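You operate a simulated robot arm through the tools that you are given. There is no shell and no other tool. Be economical: measure what you need, move in short steps, check, and stop when the job is done.

The job below is to be done with a simulated two-armed robot. You get a single attempt, and the scene is never put back.

JOB
Wipe up the spill on the top of the steel table with the green cloth and put it back.

The check looks at the end state, three seconds after you hand in, the way a careful person would. Anything else that was tipped, shoved, dropped, spilled or broken makes it a failure. Flat cloth is picked up by pressing the open fingertips on it (5 to 10 N) and closing them slowly along it; thin cloth reads only 2 to 8 mm in the jaws.

ROBOT AND FRAMES
Two 6-joint arms with two-finger grippers on one trunk, on a base that drives. Base frame: it is fixed to the floor where the robot stands at the start and does not move with it; the origin is under the middle of the robot, x ahead of it, y to its left, z up; the surface under the hand at the start is at about z = 0.82. Units: m, degrees, N and s.
The left shoulder is at the start at [0.03, 0.178, 0.963], the right one opposite. With the tool pointing down near the work surface each hand reaches from about 0.4 to 0.84 m from the robot's upright axis, wherever it stands, measured 20 degrees to its own side. Payload 2.54 kg a hand.
Tool frame (each hand has its own): the origin (TCP) lies between the finger pads and is the grasp point; the fingertips stand 0.03 m ahead of it; z points along the fingers, y is the line along which they close. Largest opening 0.116 m; the body of the gripper starts 0.095 m behind the TCP.
Orientation is that of the tool frame in the base frame, as a unit quaternion [w, x, y, z]. With the fingers straight down and closing along the base's y, the tool's x points along the base's -x, its y along +y and its z along -z.

CONTROLS
- The arms move only by the tool servo_tool. It takes "left_steps", "right_steps" or both (then of equal length, played together; a hand with none holds still); each is a list of rows, each a list of 7 numbers: the shift along the tool's x, y, z in m, then the turn, a rotation vector about the tool's x, y, z in degrees, then the finger opening in m, from 0 to 0.116. In form: [[dx, dy, dz, rx, ry, rz, fingers], ...]. A call has 1 to 10 rows; each row is the pose to reach, as a shift and turn from the pose commanded when the call began, along the tool's axes at that moment. A row lasts 0.2 s, in which the tool goes at most 0.05 m and 8.6 degrees; a call with a longer step from one row to the next is refused whole, and so is a gripper value outside its range. A pose out of reach is approached as far as the arm can. The call stops where the force on the tool passes 40 N (or 10 N more than at its start, if that is more) or the arm is blocked; 0.2 s more then pass. Each finger travels about 0.153 m/s and halts on what it meets, pressing with about 42 N; the grip force reading is that of the motor and also rises with nothing between the fingers. The clock runs only during rows and for 0.2 s after the last one: add rows that repeat a pose to give the fingers time. It gives the time, the measured TCP pose, the force on the tool (base axes), the opening and the grip force at its end, in the units of the frame above (readings bear some noise), with the torque about the TCP (base axes, N m) and any sound that the robot's microphone picked up.
- Cameras (640 x 400 px; columns grow to the right, rows downward): "scene" is now at [0.0415, -0.0029, 1.6766]; the picture's right is [-0.04, -1.00, 0.00], its down [-0.83, 0.03, -0.56] and it looks along [0.56, -0.02, -0.83] (base axes); focal length 292 px, centre (320, 200). "left" rides on the left gripper at [0.069, 0.015, -0.122] in its tool frame; the picture's right is [-0.21, 0.98, 0.00], its down [-0.83, -0.18, -0.53] and it looks along [-0.52, -0.11, 0.85] (tool axes); focal length 251 px, centre (320, 200). "right" rides on the right gripper at [0.069, -0.015, -0.122] in its tool frame; the picture's right is [0.21, 0.98, 0.00], its down [-0.83, 0.18, -0.53] and it looks along [-0.52, 0.11, 0.85] (tool axes); focal length 251 px, centre (320, 200). There is no depth. A picture from a camera that has moved, and an enlarged one, comes with that camera's place and axes in the base frame and with its lens.
- capture(camera): a new picture of that camera. No time passes.
- move_column(by): slides the trunk up (or, below 0, down) by that many m; the arms and the scene camera ride with it, the base frame stays. It gives what a move gives, with no picture.
- drive_base(legs): drives the robot by 1 to 6 legs, each [ahead, left, turn to the left] in m, m and degrees, along the robot's own axes; the way and the turn of a leg run together, so that a leg with both is an arc; at most 1.5 m and 180 degrees a leg. The arms and the cameras ride along, it lands a little off, and it stops where it bumps. It gives what a move gives.
- turn_head(pan, tilt): turns the head with the scene camera to pan (to the left, within 143 degrees either way) and tilt (down, from -29 to 69), counted from straight ahead of the robot. It gives what a move gives.
- enlarge(camera, box): a new picture of the part [left, top, right, bottom] of that camera's present view, enlarged. No time passes.
- finish_job(): hands the job in; it is judged then, once.

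Work in short steps. Places have to be worked out from the pictures, the camera data and where the tool is seen: move nearer, look again, correct. Check each grasp and each placing, and mend what went wrong. You have 120 turns and 92 pictures in all, those below and enlarged ones among them. Open the grippers and draw the arms clear of the work before you hand the job in, unless the task says otherwise; then end with one line.

The tools are called after "Request:" by a JSON object that holds its "fn" and its "kwargs". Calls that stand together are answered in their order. servo_tool: Moves the arms, as the interface text tells. Its arguments: {"type":"object","properties":{"left_steps":{"type":"array","items":{"type":"array","items":{"type":"number"}}},"right_steps":{"type":"array","items":{"type":"array","items":{"type":"number"}}}},"required":[]} The other tools are called the same way: move_column (by) slides the trunk up or down; drive_base (legs) drives the base; turn_head (pan, tilt) turns the head that bears the scene camera; capture (camera) takes a picture; enlarge (camera, box) takes an enlarged picture of a part of a camera's view; finish_job () hands the job in.

At the start:

```text
clock: 0.0
left_ee_pos: [0.5269, 0.0561, 1.0884]
left_orientation: [0.0, 0.0, 1.0, 0.0]
left_force: [0.2, 1.1, -0.4]
left_torque: [-0.03, -0.03, -0.02]
left_width: 0.1161
left_gripper_force: 0.0
right_ee_pos: [0.4354, -0.3487, 1.0548]
right_orientation: [0.0, -0.001, 1.0, 0.001]
right_force: [0.2, 0.6, 0.5]
right_torque: [-0.03, 0.02, -0.02]
right_width: 0.1162
right_gripper_force: 0.1
trunk travel left (down, up): [-0.175, 0.365]
robot x, y, heading: [0.0014, -0.0011, -0.2]
head pan, tilt: [-2.3, 56.0]
```

scene: 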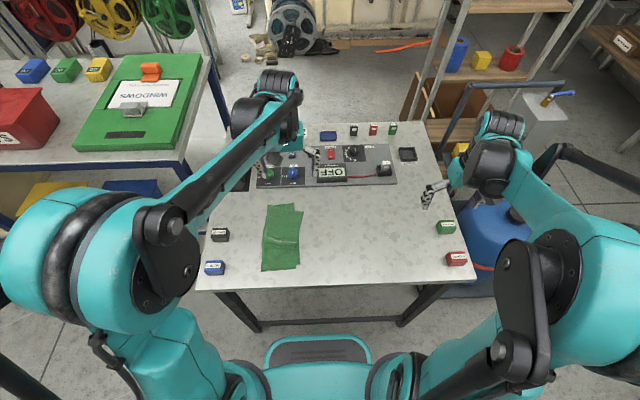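
right: 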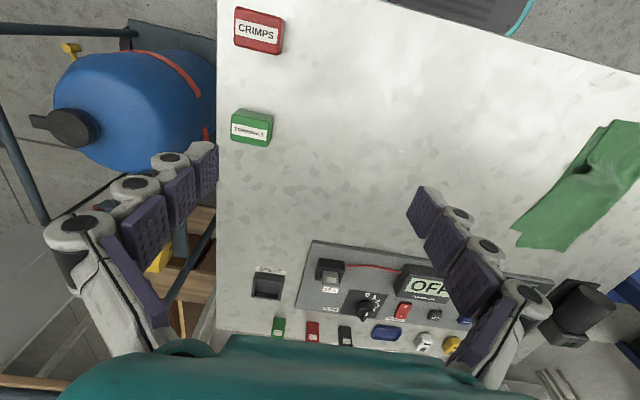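
left: 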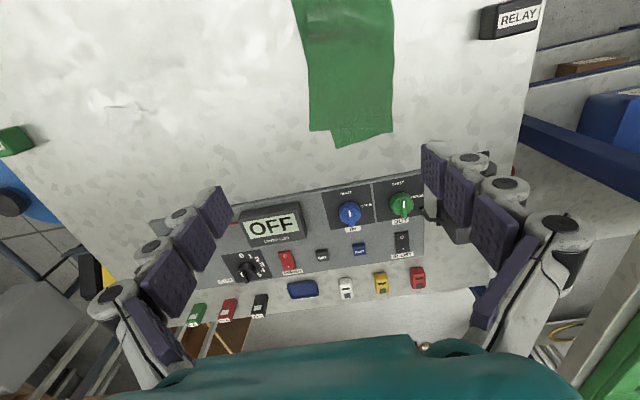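

The cloth lies left of the table's middle; the spill is not obvious. I enlarge the table in the scene view and the left view.

Request:
{"fn": "enlarge", "kwargs": {"camera": "scene", "box": [190, 180, 480, 300]}}

Request:
{"fn": "enlarge", "kwargs": {"camera": "left", "box": [0, 0, 320, 200]}}

Request:
{"fn": "enlarge", "kwargs": {"camera": "right", "box": [210, 0, 640, 269]}}

```text
2.21 times, centred on (335, 240) of scene
camera zoom: at [0.0415, -0.0029, 1.6766], right [-0.04, -1.0, 0.0], down [-0.83, 0.03, -0.56], along [0.56, -0.02, -0.83], focal length 645 px, centre (287, 112)
```

zoom: 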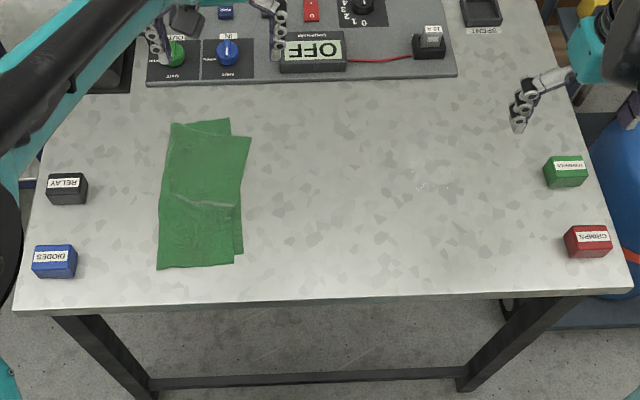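

```text
2.00 times, centred on (160, 100) of left
camera zoom: at [0.4571, 0.0714, 1.2118], right [0.21, 0.98, 0.0], down [0.83, -0.18, 0.53], along [0.52, -0.11, -0.85], focal length 503 px, centre (640, 400)
```

zoom: 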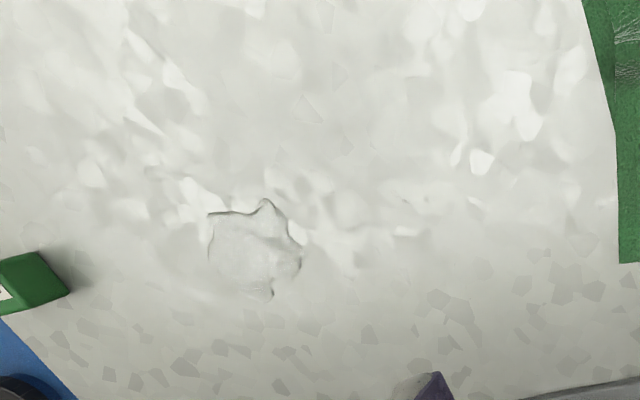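

```text
1.49 times, centred on (425, 134) of right
camera zoom: at [0.3676, -0.3646, 1.1765], right [-0.21, 0.98, 0.0], down [0.83, 0.18, 0.53], along [0.52, 0.11, -0.85], focal length 374 px, centre (164, 297)
```

zoom: 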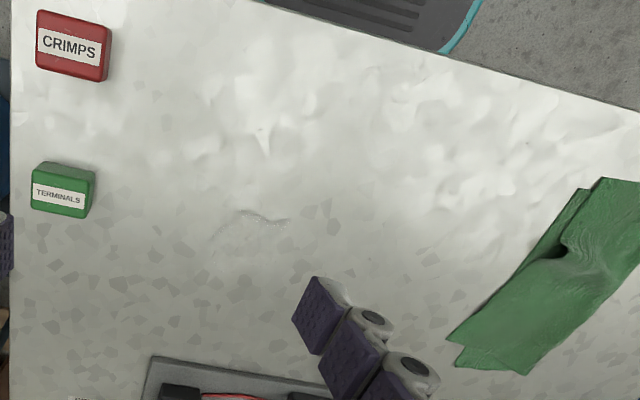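

Three views agree: a clear puddle about 8 cm across at around (0.495, -0.242). The cloth spans about x 0.37–0.60, y 0.04–0.165. I raise the right hand out of the way and bring the left over the cloth.

Request:
{"fn": "servo_tool", "kwargs": {"left_steps": [[0.0, 0.0, 0.0, 0, 0, 0, 0.116], [0.01, 0.01, 0.02, 0, 0, 0, 0.11], [0.025, 0.02, 0.04, 0, 0, 0, 0.1], [0.04, 0.035, 0.06, 0, 0, 0, 0.09], [0.057, 0.05, 0.08, 0, 0, 0, 0.08], [0.057, 0.05, 0.08, 0, 0, 0, 0.08]], "right_steps": [[0, 0, -0.04, 0, 0, 0, 0.116], [0, 0, -0.08, 0, 0, 0, 0.116], [0.01, -0.03, -0.11, 0, 0, 0, 0.116], [0.02, -0.07, -0.13, 0, 0, 0, 0.116], [0.03, -0.11, -0.14, 0, 0, 0, 0.116], [0.03, -0.15, -0.15, 0, 0, 0, 0.116]]}}

Request:
{"fn": "capture", "kwargs": {"camera": "left"}}

Request:
{"fn": "capture", "kwargs": {"camera": "scene"}}

```text
clock: 1.4
left_ee_pos: [0.4693, 0.1032, 1.0085]
left_orientation: [0.001, -0.001, 1.0, 0.001]
left_force: [-0.4, -0.6, 0.0]
left_torque: [0.04, 0.0, -0.03]
left_width: 0.0802
left_gripper_force: 0.0
right_ee_pos: [0.4068, -0.4991, 1.2051]
right_orientation: [-0.001, 0.0, 1.0, 0.001]
right_force: [0.3, 0.3, -0.8]
right_torque: [-0.01, 0.03, 0.02]
right_width: 0.1159
right_gripper_force: 0.1
trunk travel left (down, up): [-0.175, 0.365]
robot x, y, heading: [-0.0013, -0.0013, -0.0]
head pan, tilt: [-2.3, 56.0]
```

```text
85 pictures are left
camera left: at [0.4002, 0.1184, 1.1308], right [0.21, 0.98, 0.0], down [0.83, -0.18, 0.53], along [0.52, -0.11, -0.85], focal length 251 px, centre (320, 200)
```

left: 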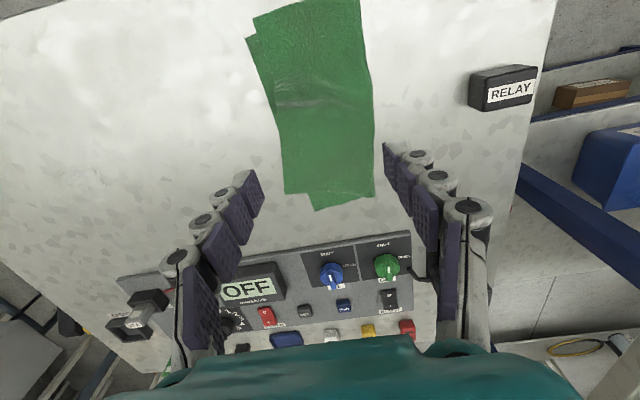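

```text
84 pictures are left
camera scene: at [0.0426, -0.0048, 1.6766], right [-0.04, -1.0, 0.0], down [-0.83, 0.03, -0.56], along [0.56, -0.02, -0.83], focal length 292 px, centre (320, 200)
```

scene: 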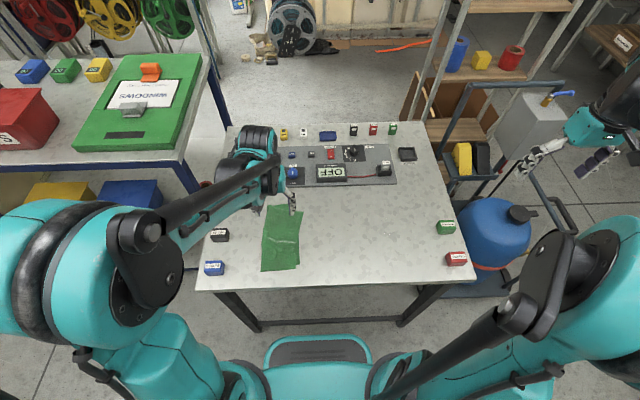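

The hand is centred over the cloth. I lower it with the fingers 6 cm apart, to just above the contact height.

Request:
{"fn": "servo_tool", "kwargs": {"left_steps": [[0, 0, 0.03, 0, 0, 0, 0.07], [0, 0, 0.06, 0, 0, 0, 0.06], [0, 0, 0.09, 0, 0, 0, 0.06], [0, 0, 0.115, 0, 0, 0, 0.06], [0, 0, 0.135, 0, 0, 0, 0.06], [0, 0, 0.142, 0, 0, 0, 0.06], [0, 0, 0.146, 0, 0, 0, 0.06]]}}

Request:
{"fn": "capture", "kwargs": {"camera": "left"}}

```text
clock: 3.0
left_ee_pos: [0.4706, 0.1052, 0.8635]
left_orientation: [0.001, 0.001, 1.0, 0.001]
left_force: [-0.4, -0.8, 0.6]
left_torque: [0.0, 0.01, -0.02]
left_width: 0.06
left_gripper_force: 0.1
right_ee_pos: [0.4061, -0.498, 1.2047]
right_orientation: [0.0, 0.0, 1.0, 0.001]
right_force: [0.3, -0.6, 0.2]
right_torque: [-0.02, 0.01, -0.04]
right_width: 0.1159
right_gripper_force: 0.1
trunk travel left (down, up): [-0.175, 0.365]
robot x, y, heading: [-0.0006, 0.0026, 0.2]
head pan, tilt: [-2.3, 56.0]
```

```text
83 pictures are left
camera left: at [0.4002, 0.1208, 0.985], right [0.21, 0.98, 0.0], down [0.83, -0.18, 0.53], along [0.52, -0.11, -0.85], focal length 251 px, centre (320, 200)
```

left: 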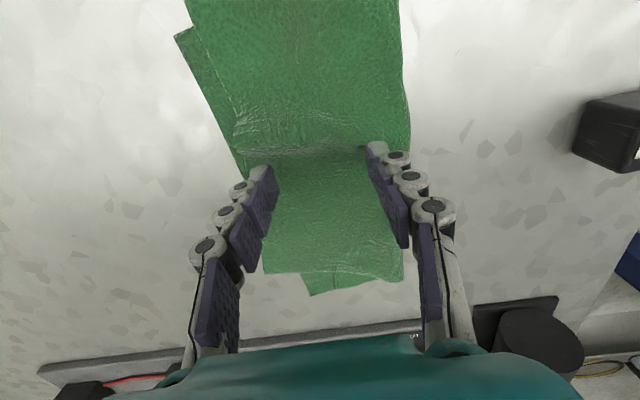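

The fingertips are just above the cloth and within its width. I step down a few mm at a time to feel contact.

Request:
{"fn": "servo_tool", "kwargs": {"left_steps": [[0, 0, 0.003, 0, 0, 0, 0.06], [0, 0, 0.006, 0, 0, 0, 0.06], [0, 0, 0.009, 0, 0, 0, 0.06], [0, 0, 0.009, 0, 0, 0, 0.06]]}}

```text
clock: 4.0
left_ee_pos: [0.47, 0.106, 0.853]
left_orientation: [-0.001, 0.0, 1.0, 0.001]
left_force: [-0.1, 0.3, 0.0]
left_torque: [0.0, 0.03, 0.03]
left_width: 0.0603
left_gripper_force: 0.1
right_ee_pos: [0.405, -0.4971, 1.2048]
right_orientation: [0.0, 0.001, 1.0, 0.0]
right_force: [0.9, -0.4, -0.1]
right_torque: [0.0, 0.0, 0.01]
right_width: 0.1159
right_gripper_force: 0.0
trunk travel left (down, up): [-0.175, 0.365]
robot x, y, heading: [0.0031, -0.0012, 0.1]
head pan, tilt: [-2.3, 56.0]
```

No contact yet; lower further.

Request:
{"fn": "servo_tool", "kwargs": {"left_steps": [[0, 0, 0.002, 0, 0, 0, 0.06], [0, 0, 0.004, 0, 0, 0, 0.06], [0, 0, 0.005, 0, 0, 0, 0.06], [0, 0, 0.005, 0, 0, 0, 0.06]]}}

```text
clock: 5.0
left_ee_pos: [0.4695, 0.1054, 0.8499]
left_orientation: [0.0, 0.001, 1.0, 0.0]
left_force: [0.1, -0.9, 5.0]
left_torque: [-0.02, 0.01, 0.0]
left_width: 0.0603
left_gripper_force: 0.1
right_ee_pos: [0.406, -0.4974, 1.2046]
right_orientation: [0.0, 0.0, 1.0, 0.0]
right_force: [0.0, -0.4, 0.8]
right_torque: [0.03, -0.04, -0.02]
right_width: 0.1159
right_gripper_force: 0.0
trunk travel left (down, up): [-0.175, 0.365]
robot x, y, heading: [-0.0041, -0.0007, 0.1]
head pan, tilt: [-2.3, 56.0]
```

Contact at 5 N. I press slightly more and close slowly.

Request:
{"fn": "servo_tool", "kwargs": {"left_steps": [[0, 0, 0.001, 0, 0, 0, 0.055], [0, 0, 0.001, 0, 0, 0, 0.048], [0, 0, 0.001, 0, 0, 0, 0.041], [0, 0, 0.001, 0, 0, 0, 0.034], [0, 0, 0.001, 0, 0, 0, 0.027], [0, 0, 0.001, 0, 0, 0, 0.02], [0, 0, 0.001, 0, 0, 0, 0.013], [0, 0, 0.001, 0, 0, 0, 0.006], [0, 0, 0.001, 0, 0, 0, 0.0], [0, 0, 0.001, 0, 0, 0, 0.0]]}}

Request:
{"fn": "capture", "kwargs": {"camera": "left"}}

```text
clock: 5.3
left_ee_pos: [0.4694, 0.1057, 0.8492]
left_orientation: [0.0, 0.0, 1.0, 0.0]
left_force: [-1.7, -0.1, 12.2]
left_torque: [-0.03, 0.03, 0.01]
left_width: 0.0579
left_gripper_force: 1.0
right_ee_pos: [0.4057, -0.4971, 1.2044]
right_orientation: [0.0, 0.0, 1.0, 0.001]
right_force: [1.0, -0.7, -0.3]
right_torque: [0.0, -0.01, -0.01]
right_width: 0.1159
right_gripper_force: 0.0
trunk travel left (down, up): [-0.175, 0.365]
robot x, y, heading: [0.0019, 0.0002, -0.1]
head pan, tilt: [-2.3, 56.0]
stopped in row 1 (left hand): the force on the tool passed its limit at 47 N (the readings are from after the stop); the commanded pose is now the measured one
```

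```text
82 pictures are left
camera left: at [0.4, 0.1213, 0.9722], right [0.21, 0.98, 0.0], down [0.83, -0.18, 0.53], along [0.52, -0.11, -0.85], focal length 251 px, centre (320, 200)
```

left: 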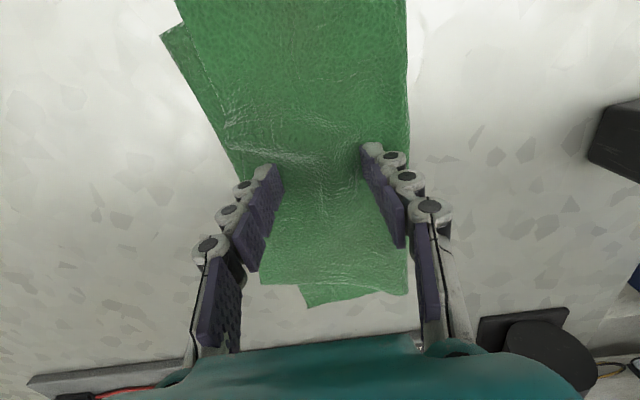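

The push was too stiff, and it spiked before settling at 12 N. I back off about half a mm and close in smaller steps.

Request:
{"fn": "servo_tool", "kwargs": {"left_steps": [[0, 0, -0.0006, 0, 0, 0, 0.058], [0, 0, -0.0006, 0, 0, 0, 0.055], [0, 0, -0.0006, 0, 0, 0, 0.052], [0, 0, -0.0006, 0, 0, 0, 0.049], [0, 0, -0.0006, 0, 0, 0, 0.046], [0, 0, -0.0006, 0, 0, 0, 0.043], [0, 0, -0.0006, 0, 0, 0, 0.04]]}}

```text
clock: 6.9
left_ee_pos: [0.4708, 0.1063, 0.8504]
left_orientation: [-0.001, 0.0, 1.0, -0.001]
left_force: [-0.2, -0.2, 5.3]
left_torque: [0.01, -0.01, -0.02]
left_width: 0.0382
left_gripper_force: 0.0
right_ee_pos: [0.4063, -0.4971, 1.2071]
right_orientation: [0.0, 0.0, 1.0, -0.001]
right_force: [0.0, 0.2, -0.6]
right_torque: [0.01, -0.05, 0.02]
right_width: 0.1162
right_gripper_force: 0.1
trunk travel left (down, up): [-0.175, 0.365]
robot x, y, heading: [0.0017, 0.0023, 0.1]
head pan, tilt: [-2.3, 56.0]
```

Steady at 5 N; I keep closing.

Request:
{"fn": "servo_tool", "kwargs": {"left_steps": [[0, 0, 0.0002, 0, 0, 0, 0.036], [0, 0, 0.0002, 0, 0, 0, 0.032], [0, 0, 0.0002, 0, 0, 0, 0.028], [0, 0, 0.0002, 0, 0, 0, 0.024], [0, 0, 0.0002, 0, 0, 0, 0.02], [0, 0, 0.0002, 0, 0, 0, 0.016], [0, 0, 0.0002, 0, 0, 0, 0.012], [0, 0, 0.0002, 0, 0, 0, 0.006], [0, 0, 0.0002, 0, 0, 0, 0.0], [0, 0, 0.0002, 0, 0, 0, 0.0]]}}

Request:
{"fn": "capture", "kwargs": {"camera": "left"}}

```text
clock: 9.1
left_ee_pos: [0.4703, 0.1075, 0.8502]
left_orientation: [0.0, 0.0, 1.0, 0.001]
left_force: [0.0, 0.8, -0.5]
left_torque: [0.02, 0.0, -0.01]
left_width: 0.006
left_gripper_force: 32.2
right_ee_pos: [0.4059, -0.4976, 1.2045]
right_orientation: [0.0, 0.001, 1.0, 0.001]
right_force: [-0.5, -0.2, 0.4]
right_torque: [0.02, -0.04, 0.0]
right_width: 0.116
right_gripper_force: 0.0
trunk travel left (down, up): [-0.175, 0.365]
robot x, y, heading: [0.0037, 0.0019, -0.0]
head pan, tilt: [-2.3, 56.0]
```

```text
81 pictures are left
camera left: at [0.4004, 0.1214, 0.9726], right [0.21, 0.98, 0.0], down [0.83, -0.18, 0.53], along [0.52, -0.11, -0.85], focal length 251 px, centre (320, 200)
```

left: 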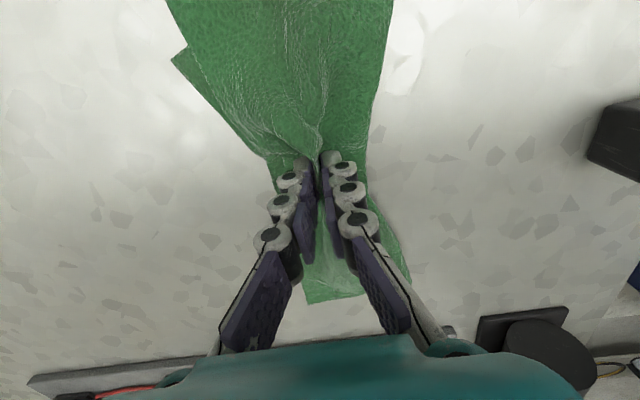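

A 6 mm fold is in the jaws. I lift it and check.

Request:
{"fn": "servo_tool", "kwargs": {"left_steps": [[0, 0, -0.02, 0, 0, 0, 0], [0, 0, -0.05, 0, 0, 0, 0], [0, 0, -0.08, 0, 0, 0, 0], [0, 0, -0.11, 0, 0, 0, 0], [0, 0, -0.14, 0, 0, 0, 0], [0, 0, -0.14, 0, 0, 0, 0]]}}

Request:
{"fn": "capture", "kwargs": {"camera": "left"}}

Request:
{"fn": "enlarge", "kwargs": {"camera": "scene", "box": [190, 120, 480, 300]}}

```text
clock: 10.5
left_ee_pos: [0.4695, 0.1053, 0.9891]
left_orientation: [0.0, 0.0, 1.0, 0.0]
left_force: [0.0, 1.3, -0.2]
left_torque: [0.0, 0.0, 0.0]
left_width: 0.0048
left_gripper_force: 30.8
right_ee_pos: [0.4065, -0.4975, 1.205]
right_orientation: [0.0, 0.0, 1.0, 0.001]
right_force: [0.6, 0.4, 0.7]
right_torque: [0.02, 0.02, 0.03]
right_width: 0.1159
right_gripper_force: 0.0
trunk travel left (down, up): [-0.175, 0.365]
robot x, y, heading: [-0.0043, 0.0004, -0.1]
head pan, tilt: [-2.3, 56.0]
```

```text
80 pictures are left
camera left: at [0.3999, 0.1211, 1.113], right [0.21, 0.98, 0.0], down [0.83, -0.18, 0.53], along [0.52, -0.11, -0.85], focal length 251 px, centre (320, 200)
```

left: 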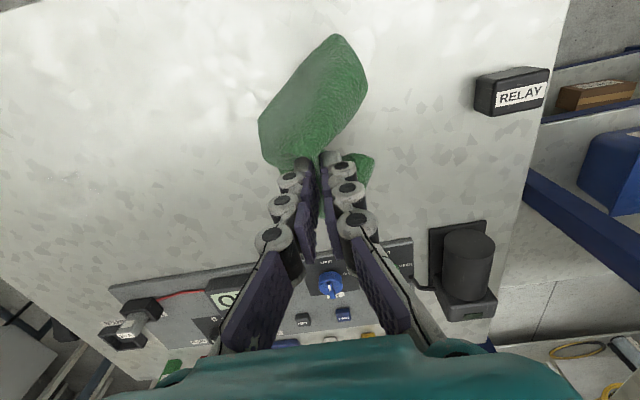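

```text
2.21 times, centred on (335, 210) of scene
camera zoom: at [0.0417, -0.0028, 1.6766], right [-0.04, -1.0, 0.0], down [-0.83, 0.03, -0.56], along [0.56, -0.02, -0.83], focal length 645 px, centre (287, 178)
```

zoom: 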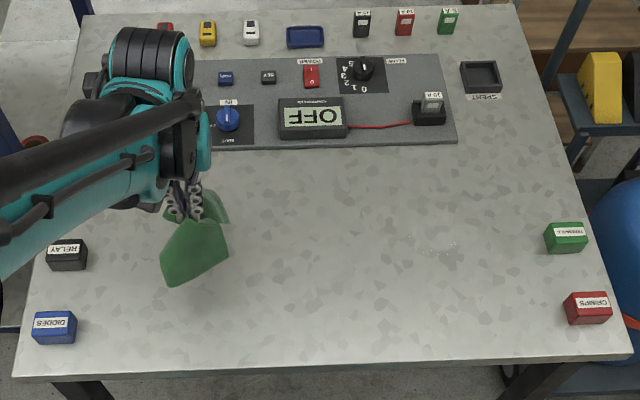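

The cloth is held clear. I carry it to the left edge of the puddle, y ≈ -0.16, x ≈ 0.495.

Request:
{"fn": "servo_tool", "kwargs": {"left_steps": [[-0.005, -0.03, 0, 0, 0, 0, 0], [-0.01, -0.07, 0, 0, 0, 0, 0], [-0.015, -0.11, 0, 0, 0, 0, 0], [-0.02, -0.15, 0, 0, 0, 0, 0], [-0.025, -0.19, 0, 0, 0, 0, 0], [-0.025, -0.23, 0, 0, 0, 0, 0], [-0.025, -0.265, 0, 0, 0, 0, 0], [-0.025, -0.265, 0.02, 0, 0, 0, 0], [-0.025, -0.265, 0.04, 0, 0, 0, 0]]}}

Request:
{"fn": "capture", "kwargs": {"camera": "left"}}

Request:
{"fn": "capture", "kwargs": {"camera": "scene"}}

```text
clock: 12.5
left_ee_pos: [0.496, -0.158, 0.9503]
left_orientation: [0.0, 0.0, 1.0, 0.0]
left_force: [-0.6, -2.3, 4.7]
left_torque: [0.11, -0.08, -0.01]
left_width: 0.0004
left_gripper_force: 26.3
right_ee_pos: [0.4074, -0.4972, 1.2046]
right_orientation: [0.0, 0.0, 1.0, 0.0]
right_force: [0.0, -0.9, 0.6]
right_torque: [0.03, 0.02, 0.01]
right_width: 0.1159
right_gripper_force: 0.1
trunk travel left (down, up): [-0.175, 0.365]
robot x, y, heading: [-0.0007, -0.0, 0.2]
head pan, tilt: [-2.3, 56.0]
```

```text
78 pictures are left
camera left: at [0.4265, -0.1439, 1.0728], right [0.21, 0.98, 0.0], down [0.83, -0.18, 0.53], along [0.52, -0.11, -0.85], focal length 251 px, centre (320, 200)
```

left: 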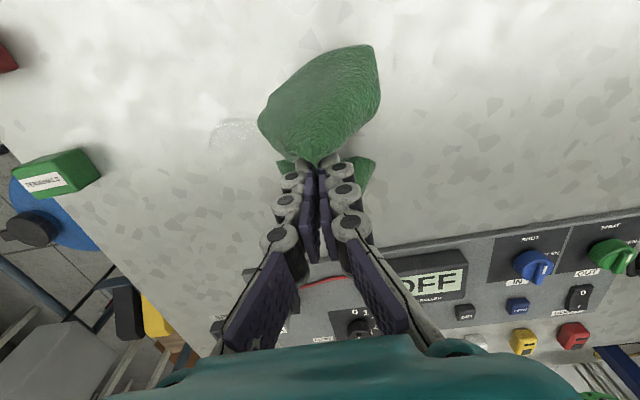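

```text
77 pictures are left
camera scene: at [0.0416, -0.0034, 1.6766], right [-0.04, -1.0, 0.0], down [-0.83, 0.03, -0.56], along [0.56, -0.02, -0.83], focal length 292 px, centre (320, 200)
```

scene: 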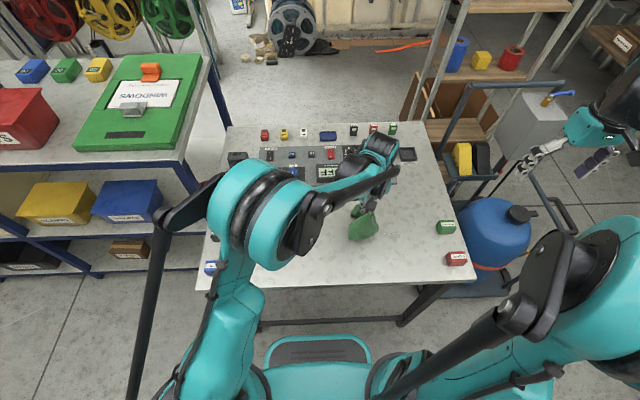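

The cloth is still in the fingers, and its hem seems to touch the table. I lower it gently to wiping height in small steps.

Request:
{"fn": "servo_tool", "kwargs": {"left_steps": [[0, 0, 0.02, 0, 0, 0, 0], [0, 0, 0.04, 0, 0, 0, 0], [0, 0, 0.06, 0, 0, 0, 0], [0, 0, 0.075, 0, 0, 0, 0], [0, 0, 0.085, 0, 0, 0, 0], [0, 0, 0.09, 0, 0, 0, 0]]}}

Request:
{"fn": "capture", "kwargs": {"camera": "left"}}

```text
clock: 13.9
left_ee_pos: [0.4952, -0.1601, 0.8589]
left_orientation: [0.0, 0.0, 1.0, -0.001]
left_force: [-0.8, 0.3, -1.0]
left_torque: [0.01, 0.01, -0.04]
left_width: 0.004
left_gripper_force: 31.4
right_ee_pos: [0.4065, -0.4978, 1.2046]
right_orientation: [0.0, 0.0, 1.0, 0.0]
right_force: [0.4, -0.5, -0.4]
right_torque: [0.0, -0.04, -0.01]
right_width: 0.1166
right_gripper_force: 0.0
trunk travel left (down, up): [-0.175, 0.365]
robot x, y, heading: [0.0003, 0.0012, -0.1]
head pan, tilt: [-2.3, 56.0]
```

```text
76 pictures are left
camera left: at [0.4263, -0.144, 0.9828], right [0.21, 0.98, 0.0], down [0.83, -0.18, 0.53], along [0.52, -0.11, -0.85], focal length 251 px, centre (320, 200)
```

left: 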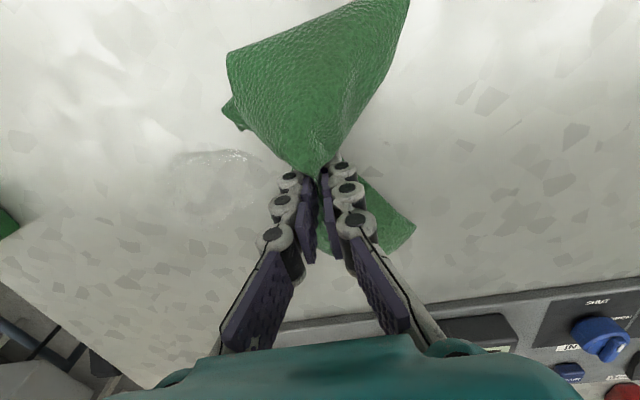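

The cloth is spread under the hand with 4 mm in the jaws. I press down a bit more to find contact.

Request:
{"fn": "servo_tool", "kwargs": {"left_steps": [[0, 0, 0.002, 0, 0, 0, 0], [0, 0, 0.004, 0, 0, 0, 0], [0, 0, 0.006, 0, 0, 0, 0], [0, 0, 0.006, 0, 0, 0, 0]]}}

```text
clock: 14.9
left_ee_pos: [0.4954, -0.1596, 0.8531]
left_orientation: [0.0, 0.0, 1.0, -0.001]
left_force: [0.0, -2.1, 5.9]
left_torque: [0.04, 0.09, -0.02]
left_width: 0.0023
left_gripper_force: 35.4
right_ee_pos: [0.4057, -0.4979, 1.2055]
right_orientation: [0.0, 0.0, 1.0, -0.001]
right_force: [0.2, 0.1, -0.5]
right_torque: [0.02, 0.06, 0.02]
right_width: 0.1162
right_gripper_force: 0.0
trunk travel left (down, up): [-0.175, 0.365]
robot x, y, heading: [0.0021, -0.0013, 0.2]
head pan, tilt: [-2.3, 56.0]
```

Light pressure of about 6 N through the cloth. I wipe across the puddle along -y to y ≈ -0.31.

Request:
{"fn": "servo_tool", "kwargs": {"left_steps": [[0, -0.015, 0, 0, 0, 0, 0], [0, -0.03, 0, 0, 0, 0, 0], [0, -0.045, 0, 0, 0, 0, 0], [0, -0.06, 0, 0, 0, 0, 0], [0, -0.075, 0, 0, 0, 0, 0], [0, -0.09, 0, 0, 0, 0, 0], [0, -0.105, 0, 0, 0, 0, 0], [0, -0.12, 0, 0, 0, 0, 0], [0, -0.135, 0, 0, 0, 0, 0], [0, -0.15, 0, 0, 0, 0, 0]]}}

Request:
{"fn": "capture", "kwargs": {"camera": "left"}}

```text
clock: 17.1
left_ee_pos: [0.496, -0.3103, 0.8538]
left_orientation: [0.0, -0.001, 1.0, 0.0]
left_force: [0.0, -0.7, -1.3]
left_torque: [0.01, 0.01, -0.01]
left_width: 0.0059
left_gripper_force: 32.6
right_ee_pos: [0.4064, -0.4976, 1.2046]
right_orientation: [0.0, -0.001, 1.0, -0.001]
right_force: [-0.2, -0.1, 0.0]
right_torque: [-0.03, 0.0, -0.02]
right_width: 0.1159
right_gripper_force: 0.1
trunk travel left (down, up): [-0.175, 0.365]
robot x, y, heading: [-0.0006, -0.0004, 0.2]
head pan, tilt: [-2.3, 56.0]
```

```text
75 pictures are left
camera left: at [0.4261, -0.2942, 0.977], right [0.21, 0.98, 0.0], down [0.83, -0.18, 0.53], along [0.52, -0.12, -0.85], focal length 251 px, centre (320, 200)
```

left: 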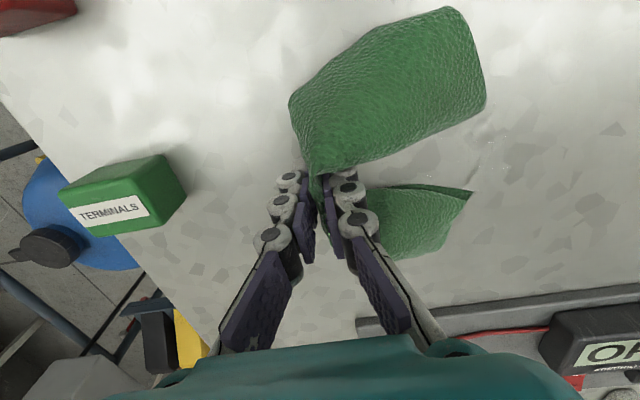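

The cloth trails behind nicely. I check what remains of the puddle.

Request:
{"fn": "enlarge", "kwargs": {"camera": "left", "box": [380, 80, 620, 230]}}

Request:
{"fn": "enlarge", "kwargs": {"camera": "scene", "box": [320, 180, 480, 280]}}

```text
2.67 times, centred on (500, 155) of left
camera zoom: at [0.4261, -0.2942, 0.977], right [0.21, 0.98, 0.0], down [0.83, -0.18, 0.53], along [0.52, -0.12, -0.85], focal length 670 px, centre (-160, 320)
```

zoom: 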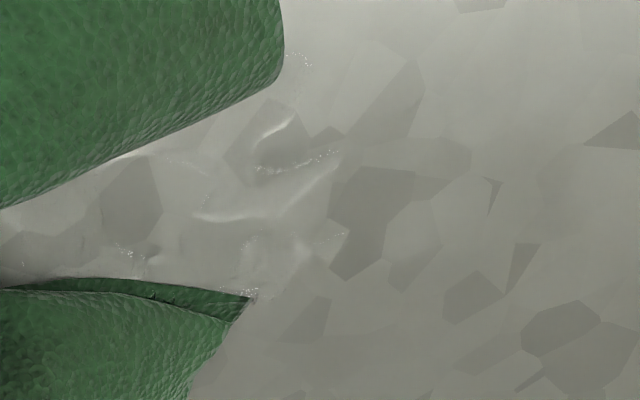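

```text
4.00 times, centred on (400, 230) of scene
camera zoom: at [0.0413, -0.0034, 1.6766], right [-0.04, -1.0, 0.0], down [-0.83, 0.03, -0.56], along [0.56, -0.02, -0.83], focal length 1169 px, centre (0, 80)
```

zoom: 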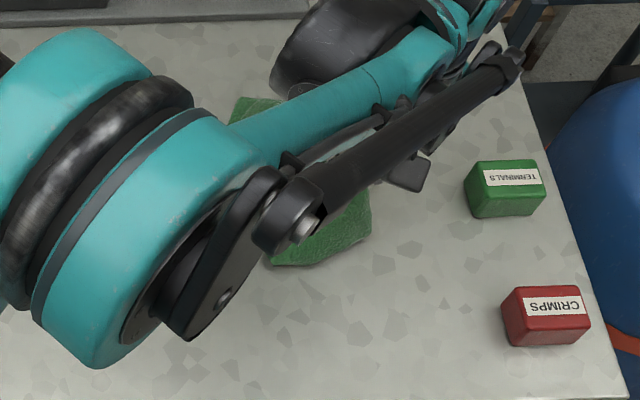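

Some liquid remains around (0.50, -0.20), between the two tails. I wipe back with a bit more pressure at a shifted x, then return at another x.

Request:
{"fn": "servo_tool", "kwargs": {"left_steps": [[0.0, 0.0, 0.001, 0, 0, 0, 0], [0.01, 0.02, 0.001, 0, 0, 0, 0], [0.015, 0.04, 0.001, 0, 0, 0, 0], [0.015, 0.06, 0.001, 0, 0, 0, 0], [0.015, 0.08, 0.001, 0, 0, 0, 0], [0.015, 0.1, 0.001, 0, 0, 0, 0], [0.015, 0.12, 0.001, 0, 0, 0, 0], [0.015, 0.14, 0.001, 0, 0, 0, 0], [0.015, 0.16, 0.001, 0, 0, 0, 0], [0.015, 0.18, 0.001, 0, 0, 0, 0]]}}

Request:
{"fn": "capture", "kwargs": {"camera": "left"}}

```text
clock: 19.3
left_ee_pos: [0.4801, -0.1272, 0.8505]
left_orientation: [0.0, 0.0, 1.0, 0.0]
left_force: [0.8, 0.6, -1.8]
left_torque: [0.02, 0.04, 0.02]
left_width: 0.0061
left_gripper_force: 35.9
right_ee_pos: [0.4062, -0.4976, 1.2057]
right_orientation: [-0.001, 0.0, 1.0, 0.0]
right_force: [0.1, 0.6, 0.9]
right_torque: [-0.04, 0.0, -0.03]
right_width: 0.1159
right_gripper_force: 0.1
trunk travel left (down, up): [-0.175, 0.365]
robot x, y, heading: [-0.0001, -0.0015, -0.0]
head pan, tilt: [-2.3, 56.0]
```

```text
72 pictures are left
camera left: at [0.41, -0.1123, 0.9742], right [0.21, 0.98, 0.0], down [0.83, -0.18, 0.53], along [0.52, -0.11, -0.85], focal length 251 px, centre (320, 200)
```

left: 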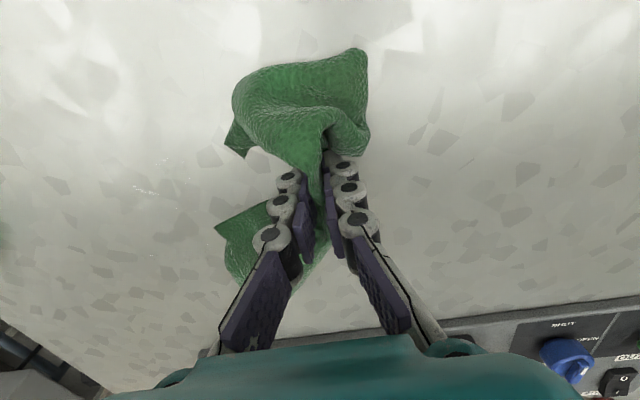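

Some traces still appear at about (0.47, -0.245). I enlarge to see the extent.

Request:
{"fn": "enlarge", "kwargs": {"camera": "left", "box": [70, 120, 290, 260]}}

```text
2.86 times, centred on (180, 190) of left
camera zoom: at [0.41, -0.1123, 0.9742], right [0.21, 0.98, 0.0], down [0.83, -0.18, 0.53], along [0.52, -0.11, -0.85], focal length 718 px, centre (720, 229)
```

zoom: 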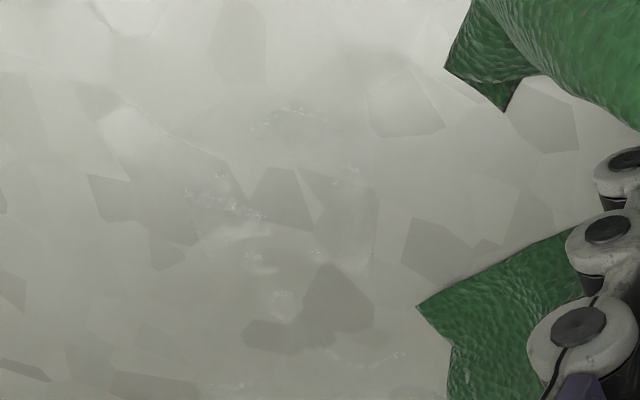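

Thin droplets remain over x 0.45–0.53, y -0.26…-0.21. I make dense back-and-forth strokes, starting at x = 0.455.

Request:
{"fn": "servo_tool", "kwargs": {"left_steps": [[0.02, -0.02, -0.0005, 0, 0, 0, 0], [0.025, -0.045, -0.0005, 0, 0, 0, 0], [0.025, -0.07, -0.0005, 0, 0, 0, 0], [0.025, -0.095, -0.0005, 0, 0, 0, 0], [0.025, -0.12, -0.0005, 0, 0, 0, 0], [0.025, -0.145, -0.0005, 0, 0, 0, 0], [0.025, -0.17, -0.0005, 0, 0, 0, 0], [0.005, -0.17, -0.0005, 0, 0, 0, 0]]}}

Request:
{"fn": "servo_tool", "kwargs": {"left_steps": [[0, 0.025, 0, 0, 0, 0, 0], [0, 0.05, 0, 0, 0, 0, 0], [0, 0.075, 0, 0, 0, 0, 0], [0, 0.1, 0, 0, 0, 0, 0], [0, 0.125, 0, 0, 0, 0, 0], [0, 0.15, 0, 0, 0, 0, 0], [-0.022, 0.155, 0, 0, 0, 0, 0]]}}

Request:
{"fn": "servo_tool", "kwargs": {"left_steps": [[0, -0.025, 0, 0, 0, 0, 0], [0, -0.05, 0, 0, 0, 0, 0], [0, -0.075, 0, 0, 0, 0, 0], [0, -0.1, 0, 0, 0, 0, 0], [0, -0.125, 0, 0, 0, 0, 0], [0, -0.15, 0, 0, 0, 0, 0], [-0.022, -0.155, 0, 0, 0, 0, 0]]}}

Request:
{"fn": "servo_tool", "kwargs": {"left_steps": [[0, 0.025, 0, 0, 0, 0, 0], [0, 0.05, 0, 0, 0, 0, 0], [0, 0.075, 0, 0, 0, 0, 0], [0, 0.1, 0, 0, 0, 0, 0], [0, 0.125, 0, 0, 0, 0, 0], [0, 0.15, 0, 0, 0, 0, 0], [0, 0.175, 0, 0, 0, 0, 0]]}}

Request:
{"fn": "capture", "kwargs": {"camera": "left"}}

Request:
{"fn": "enlarge", "kwargs": {"camera": "left", "box": [70, 120, 290, 260]}}

```text
clock: 21.1
left_ee_pos: [0.4755, -0.2994, 0.8518]
left_orientation: [-0.001, 0.0, 1.0, 0.0]
left_force: [1.1, -0.7, -2.9]
left_torque: [0.04, 0.07, 0.01]
left_width: 0.0057
left_gripper_force: 39.3
right_ee_pos: [0.4068, -0.4977, 1.2048]
right_orientation: [-0.001, 0.001, 1.0, 0.0]
right_force: [0.7, -0.1, 0.2]
right_torque: [-0.03, 0.02, 0.02]
right_width: 0.116
right_gripper_force: 0.0
trunk travel left (down, up): [-0.175, 0.365]
robot x, y, heading: [0.0016, 0.002, 0.2]
head pan, tilt: [-2.3, 56.0]
```

```text
clock: 22.7
left_ee_pos: [0.4978, -0.1451, 0.8522]
left_orientation: [0.0, 0.0, 1.0, 0.0]
left_force: [0.5, -0.8, -0.3]
left_torque: [0.01, 0.03, -0.03]
left_width: 0.0041
left_gripper_force: 31.0
right_ee_pos: [0.4067, -0.4973, 1.2049]
right_orientation: [0.0, 0.001, 1.0, 0.0]
right_force: [-0.2, 0.4, -0.7]
right_torque: [0.0, 0.01, 0.01]
right_width: 0.1159
right_gripper_force: 0.2
trunk travel left (down, up): [-0.175, 0.365]
robot x, y, heading: [-0.0027, 0.0002, 0.2]
head pan, tilt: [-2.3, 56.0]
```

```text
clock: 24.3
left_ee_pos: [0.5206, -0.3001, 0.8526]
left_orientation: [0.0, 0.0, 1.0, -0.002]
left_force: [0.9, -3.3, 6.1]
left_torque: [0.06, 0.05, -0.04]
left_width: 0.002
left_gripper_force: 33.9
right_ee_pos: [0.4068, -0.4966, 1.2039]
right_orientation: [0.0, 0.0, 1.0, -0.001]
right_force: [0.9, -0.6, -0.3]
right_torque: [-0.02, 0.06, 0.03]
right_width: 0.1157
right_gripper_force: 0.0
trunk travel left (down, up): [-0.175, 0.365]
robot x, y, heading: [0.003, 0.0005, -0.1]
head pan, tilt: [-2.3, 56.0]
```

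```text
clock: 25.9
left_ee_pos: [0.5196, -0.1215, 0.8513]
left_orientation: [0.001, 0.0, 1.0, 0.0]
left_force: [-0.3, 0.0, -0.6]
left_torque: [-0.02, -0.01, 0.01]
left_width: 0.003
left_gripper_force: 30.0
right_ee_pos: [0.4053, -0.4967, 1.2053]
right_orientation: [0.0, -0.001, 1.0, 0.0]
right_force: [-0.5, 0.2, 0.2]
right_torque: [-0.02, -0.02, -0.02]
right_width: 0.1159
right_gripper_force: 0.0
trunk travel left (down, up): [-0.175, 0.365]
robot x, y, heading: [-0.0012, 0.0016, -0.2]
head pan, tilt: [-2.3, 56.0]
```

```text
70 pictures are left
camera left: at [0.4493, -0.1064, 0.9745], right [0.21, 0.98, 0.0], down [0.83, -0.18, 0.53], along [0.52, -0.11, -0.85], focal length 251 px, centre (320, 200)
```

left: 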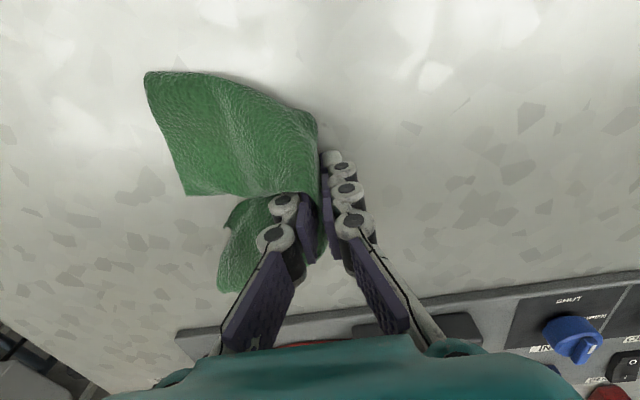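

```text
2.86 times, centred on (180, 190) of left
camera zoom: at [0.4493, -0.1064, 0.9745], right [0.21, 0.98, 0.0], down [0.83, -0.18, 0.53], along [0.52, -0.11, -0.85], focal length 718 px, centre (720, 229)
```

zoom: 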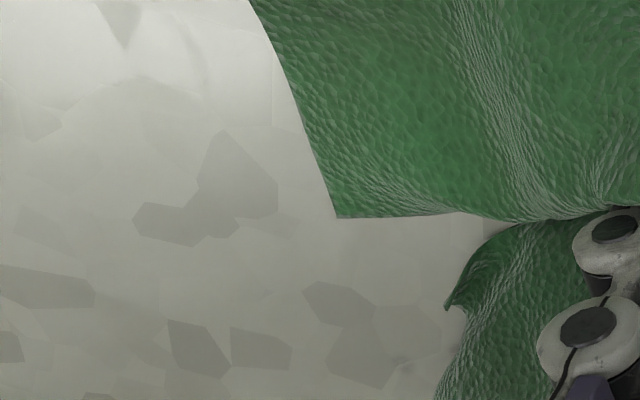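

The uncovered part looks dry. I lift the cloth and carry it back toward its place, then inspect the table.

Request:
{"fn": "servo_tool", "kwargs": {"left_steps": [[0, 0, -0.03, 0, 0, 0, 0], [0, 0, -0.07, 0, 0, 0, 0], [0, 0, -0.11, 0, 0, 0, 0], [0, 0.01, -0.14, 0, 0, 0, 0], [0.01, 0.04, -0.15, 0, 0, 0, 0], [0.02, 0.08, -0.15, 0, 0, 0, 0], [0.03, 0.12, -0.15, 0, 0, 0, 0], [0.04, 0.16, -0.15, 0, 0, 0, 0], [0.05, 0.2, -0.15, 0, 0, 0, 0], [0.05, 0.225, -0.15, 0, 0, 0, 0]]}}

Request:
{"fn": "enlarge", "kwargs": {"camera": "scene", "box": [320, 180, 480, 280]}}

Request:
{"fn": "capture", "kwargs": {"camera": "left"}}

Request:
{"fn": "capture", "kwargs": {"camera": "right"}}

```text
clock: 28.1
left_ee_pos: [0.4691, 0.1016, 1.0048]
left_orientation: [0.0, 0.0, 1.0, 0.0]
left_force: [0.1, 0.5, -0.7]
left_torque: [0.03, 0.04, 0.01]
left_width: 0.0049
left_gripper_force: 31.0
right_ee_pos: [0.4058, -0.4977, 1.2061]
right_orientation: [0.0, 0.0, 1.0, 0.0]
right_force: [0.3, -1.0, 1.1]
right_torque: [0.01, -0.04, 0.0]
right_width: 0.1159
right_gripper_force: 0.0
trunk travel left (down, up): [-0.175, 0.365]
robot x, y, heading: [0.0012, 0.0022, -0.2]
head pan, tilt: [-2.3, 56.0]
```

```text
4.00 times, centred on (400, 230) of scene
camera zoom: at [0.0416, -0.0027, 1.6766], right [-0.04, -1.0, 0.0], down [-0.83, 0.03, -0.56], along [0.56, -0.02, -0.83], focal length 1169 px, centre (0, 80)
```

zoom: 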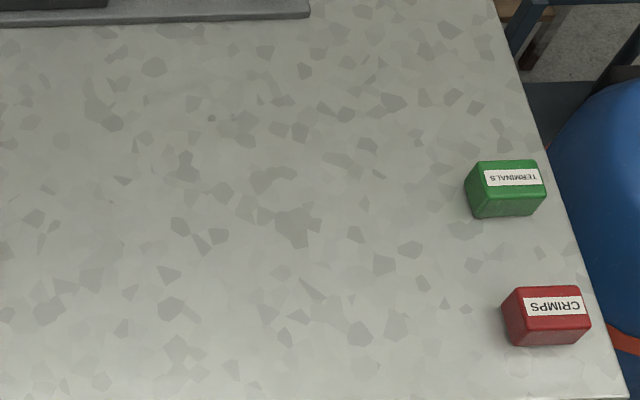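

```text
67 pictures are left
camera left: at [0.399, 0.1177, 1.1269], right [0.21, 0.98, 0.0], down [0.83, -0.18, 0.53], along [0.52, -0.11, -0.85], focal length 251 px, centre (320, 200)
```

left: 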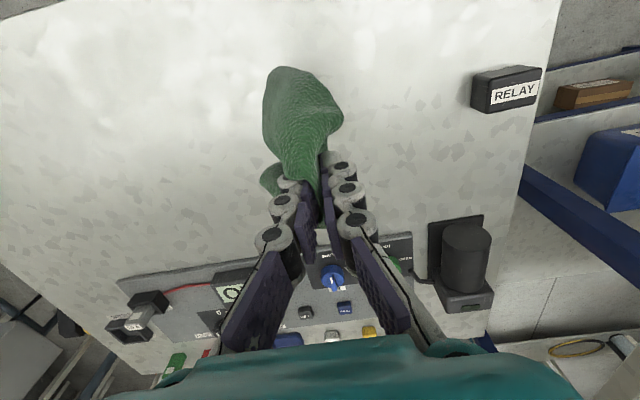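

```text
66 pictures are left
camera right: at [0.3379, -0.5127, 1.3268], right [-0.21, 0.98, 0.0], down [0.83, 0.18, 0.53], along [0.52, 0.11, -0.85], focal length 251 px, centre (320, 200)
```

right: 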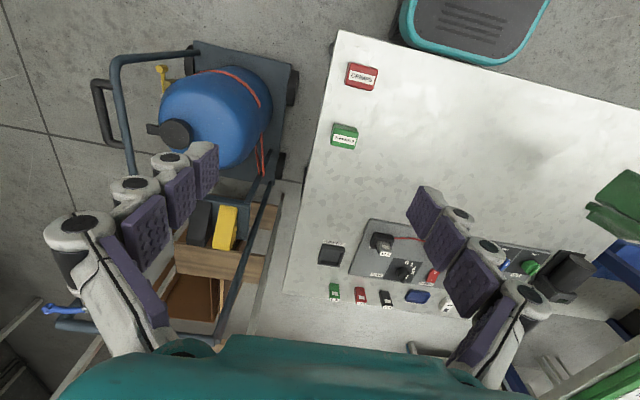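

The scene view shows no puddle. I double-check from the right camera's angle, which showed the sheen before.

Request:
{"fn": "enlarge", "kwargs": {"camera": "right", "box": [330, 90, 522, 210]}}

Request:
{"fn": "enlarge", "kwargs": {"camera": "left", "box": [0, 0, 290, 180]}}

```text
3.33 times, centred on (426, 150) of right
camera zoom: at [0.3379, -0.5127, 1.3268], right [-0.21, 0.98, 0.0], down [0.83, 0.18, 0.53], along [0.52, 0.11, -0.85], focal length 838 px, centre (-33, 367)
```

zoom: 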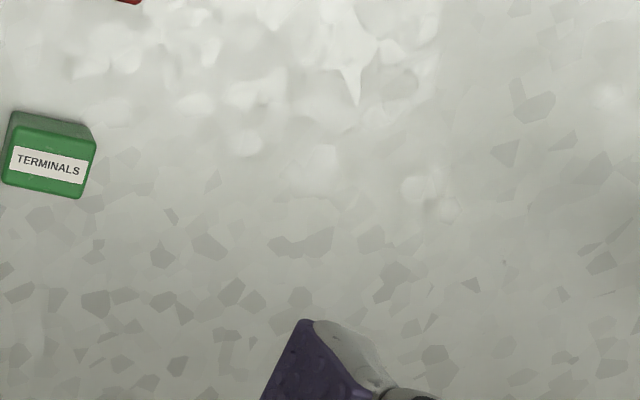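

```text
2.21 times, centred on (145, 90) of left
camera zoom: at [0.399, 0.1177, 1.1269], right [0.21, 0.98, 0.0], down [0.83, -0.18, 0.53], along [0.52, -0.11, -0.85], focal length 555 px, centre (706, 443)
```

zoom: 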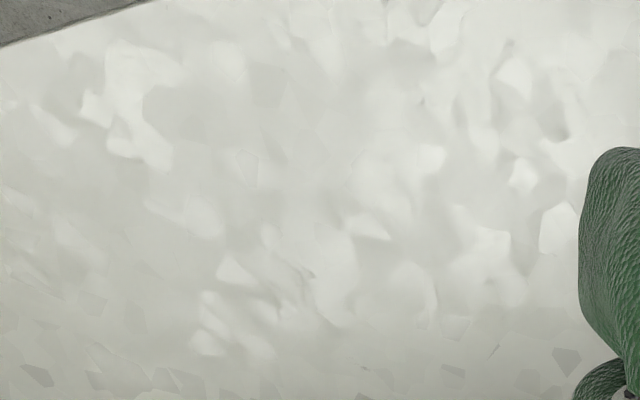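

The spill is gone from all angles. I lower the cloth onto its original spot.

Request:
{"fn": "servo_tool", "kwargs": {"left_steps": [[0, 0.005, 0.03, 0, 0, 0, 0], [0, 0.01, 0.06, 0, 0, 0, 0], [0, 0.01, 0.085, 0, 0, 0, 0], [0, 0.01, 0.105, 0, 0, 0, 0], [0, 0.01, 0.125, 0, 0, 0, 0], [0, 0.01, 0.14, 0, 0, 0, 0], [0, 0.01, 0.147, 0, 0, 0, 0], [0, 0.01, 0.151, 0, 0, 0, 0]]}}

Request:
{"fn": "capture", "kwargs": {"camera": "left"}}

Request:
{"fn": "capture", "kwargs": {"camera": "scene"}}

```text
clock: 29.9
left_ee_pos: [0.4706, 0.1122, 0.8529]
left_orientation: [0.0, -0.001, 1.0, 0.0]
left_force: [1.2, -2.9, 11.3]
left_torque: [-0.09, -0.01, -0.03]
left_width: 0.003
left_gripper_force: 36.8
right_ee_pos: [0.4056, -0.4975, 1.2048]
right_orientation: [0.0, -0.001, 1.0, 0.0]
right_force: [0.3, 0.1, -0.6]
right_torque: [0.01, 0.0, -0.01]
right_width: 0.1161
right_gripper_force: 0.0
trunk travel left (down, up): [-0.175, 0.365]
robot x, y, heading: [-0.0013, 0.0011, -0.1]
head pan, tilt: [-2.3, 56.0]
```

```text
63 pictures are left
camera left: at [0.3993, 0.1269, 0.9753], right [0.21, 0.98, 0.0], down [0.83, -0.18, 0.53], along [0.52, -0.11, -0.85], focal length 251 px, centre (320, 200)
```

left: 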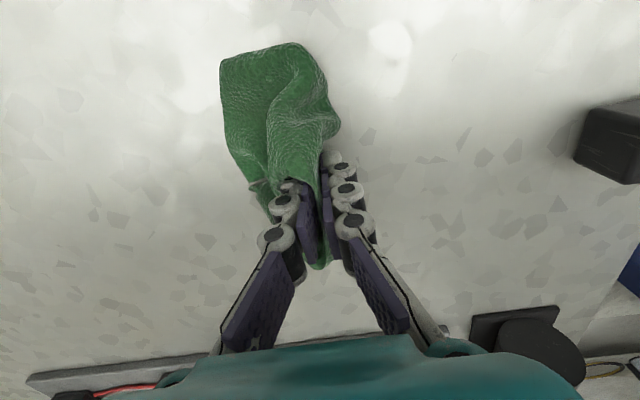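

```text
62 pictures are left
camera scene: at [0.0411, -0.0032, 1.6767], right [-0.04, -1.0, 0.0], down [-0.83, 0.03, -0.56], along [0.56, -0.02, -0.83], focal length 292 px, centre (320, 200)
```

scene: 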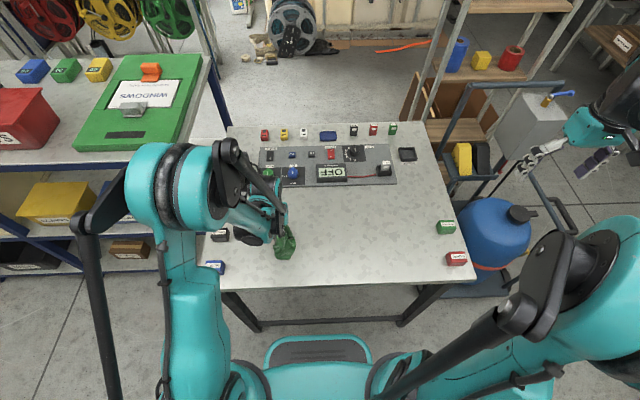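

The cloth lies a bit toward the robot and right. I drag it gently 3 cm ahead and 2.5 cm left to straighten and centre it, then open a little.

Request:
{"fn": "servo_tool", "kwargs": {"left_steps": [[0, 0, -0.002, 0, 0, 0, 0], [-0.015, 0.012, -0.002, 0, 0, 0, 0], [-0.03, 0.025, -0.002, 0, 0, 0, 0], [-0.03, 0.025, -0.002, 0, 0, 0, 0.01], [-0.03, 0.025, -0.002, 0, 0, 0, 0.025], [-0.03, 0.025, -0.002, 0, 0, 0, 0.04], [-0.03, 0.025, -0.002, 0, 0, 0, 0.05]]}}

Request:
{"fn": "servo_tool", "kwargs": {"left_steps": [[0, 0, -0.02, 0, 0, 0, 0.05], [0, 0, -0.05, 0, 0, 0, 0.05], [0, 0, -0.09, 0, 0, 0, 0.05], [0, 0, -0.13, 0, 0, 0, 0.05], [0, 0, -0.17, 0, 0, 0, 0.05]]}}

Request:
{"fn": "capture", "kwargs": {"camera": "left"}}

Request:
{"fn": "enlarge", "kwargs": {"camera": "scene", "box": [190, 120, 480, 300]}}

```text
clock: 31.5
left_ee_pos: [0.4993, 0.1369, 0.8541]
left_orientation: [0.0, 0.0, 1.0, 0.0]
left_force: [0.5, 1.0, 0.0]
left_torque: [0.0, 0.0, 0.01]
left_width: 0.0499
left_gripper_force: 0.0
right_ee_pos: [0.4058, -0.4969, 1.205]
right_orientation: [0.0, 0.0, 1.0, 0.0]
right_force: [-0.1, -0.4, -0.1]
right_torque: [0.02, -0.01, 0.0]
right_width: 0.1159
right_gripper_force: 0.1
trunk travel left (down, up): [-0.175, 0.365]
robot x, y, heading: [0.0005, 0.0024, -0.1]
head pan, tilt: [-2.3, 56.0]
```

```text
clock: 32.7
left_ee_pos: [0.4991, 0.1376, 1.0264]
left_orientation: [0.001, 0.0, 1.0, 0.0]
left_force: [-0.8, -0.3, 0.2]
left_torque: [0.01, -0.03, 0.0]
left_width: 0.05
left_gripper_force: 0.0
right_ee_pos: [0.4048, -0.4976, 1.2052]
right_orientation: [0.0, 0.001, 1.0, -0.001]
right_force: [0.0, 0.5, 0.0]
right_torque: [0.02, 0.0, 0.01]
right_width: 0.1162
right_gripper_force: 0.1
trunk travel left (down, up): [-0.175, 0.365]
robot x, y, heading: [-0.0058, -0.0011, -0.0]
head pan, tilt: [-2.3, 56.0]
```

```text
61 pictures are left
camera left: at [0.4286, 0.1527, 1.1481], right [0.21, 0.98, 0.0], down [0.83, -0.18, 0.53], along [0.52, -0.11, -0.85], focal length 251 px, centre (320, 200)
```

left: 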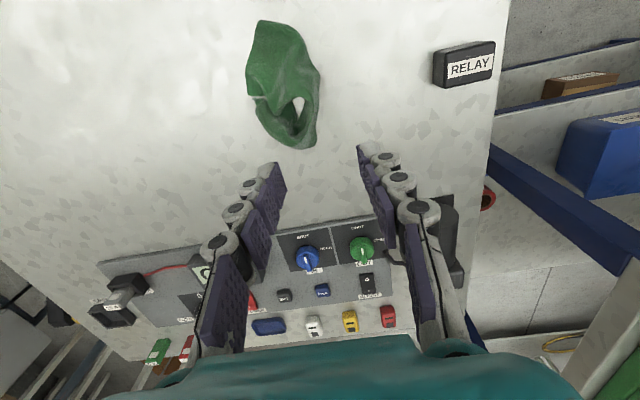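

```text
2.21 times, centred on (335, 210) of scene
camera zoom: at [0.0404, -0.0029, 1.6766], right [-0.04, -1.0, 0.0], down [-0.83, 0.03, -0.56], along [0.56, -0.02, -0.83], focal length 645 px, centre (287, 178)
```

zoom: 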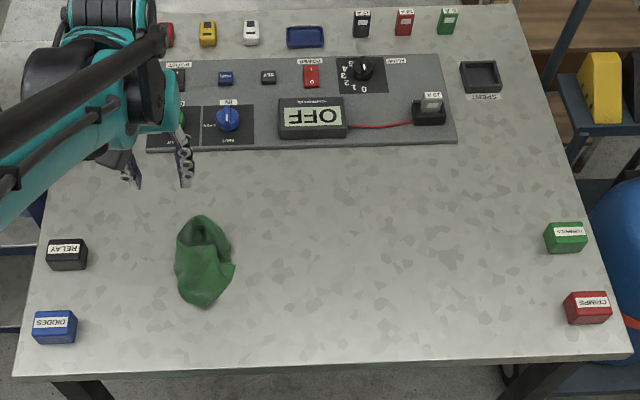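

The cloth is back at about (0.475, 0.10), its original centre, and the boxes and panel look untouched. I raise the left hand clear and take a last look.

Request:
{"fn": "servo_tool", "kwargs": {"left_steps": [[0, 0, -0.03, 0, 0, 0, 0.08], [0, 0.0, -0.06, 0, 0, 0, 0.116], [0.03, 0.03, -0.09, 0, 0, 0, 0.116], [0.05, 0.06, -0.1, 0, 0, 0, 0.116]]}}

Request:
{"fn": "capture", "kwargs": {"camera": "scene"}}

```text
refused: row 3 steps farther than a row can; nothing moved
```

```text
59 pictures are left
camera scene: at [0.0404, -0.0029, 1.6766], right [-0.04, -1.0, 0.0], down [-0.83, 0.03, -0.56], along [0.56, -0.02, -0.83], focal length 292 px, centre (320, 200)
```

scene: 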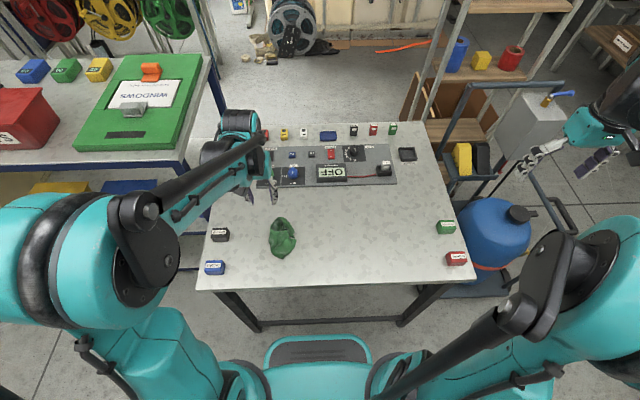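

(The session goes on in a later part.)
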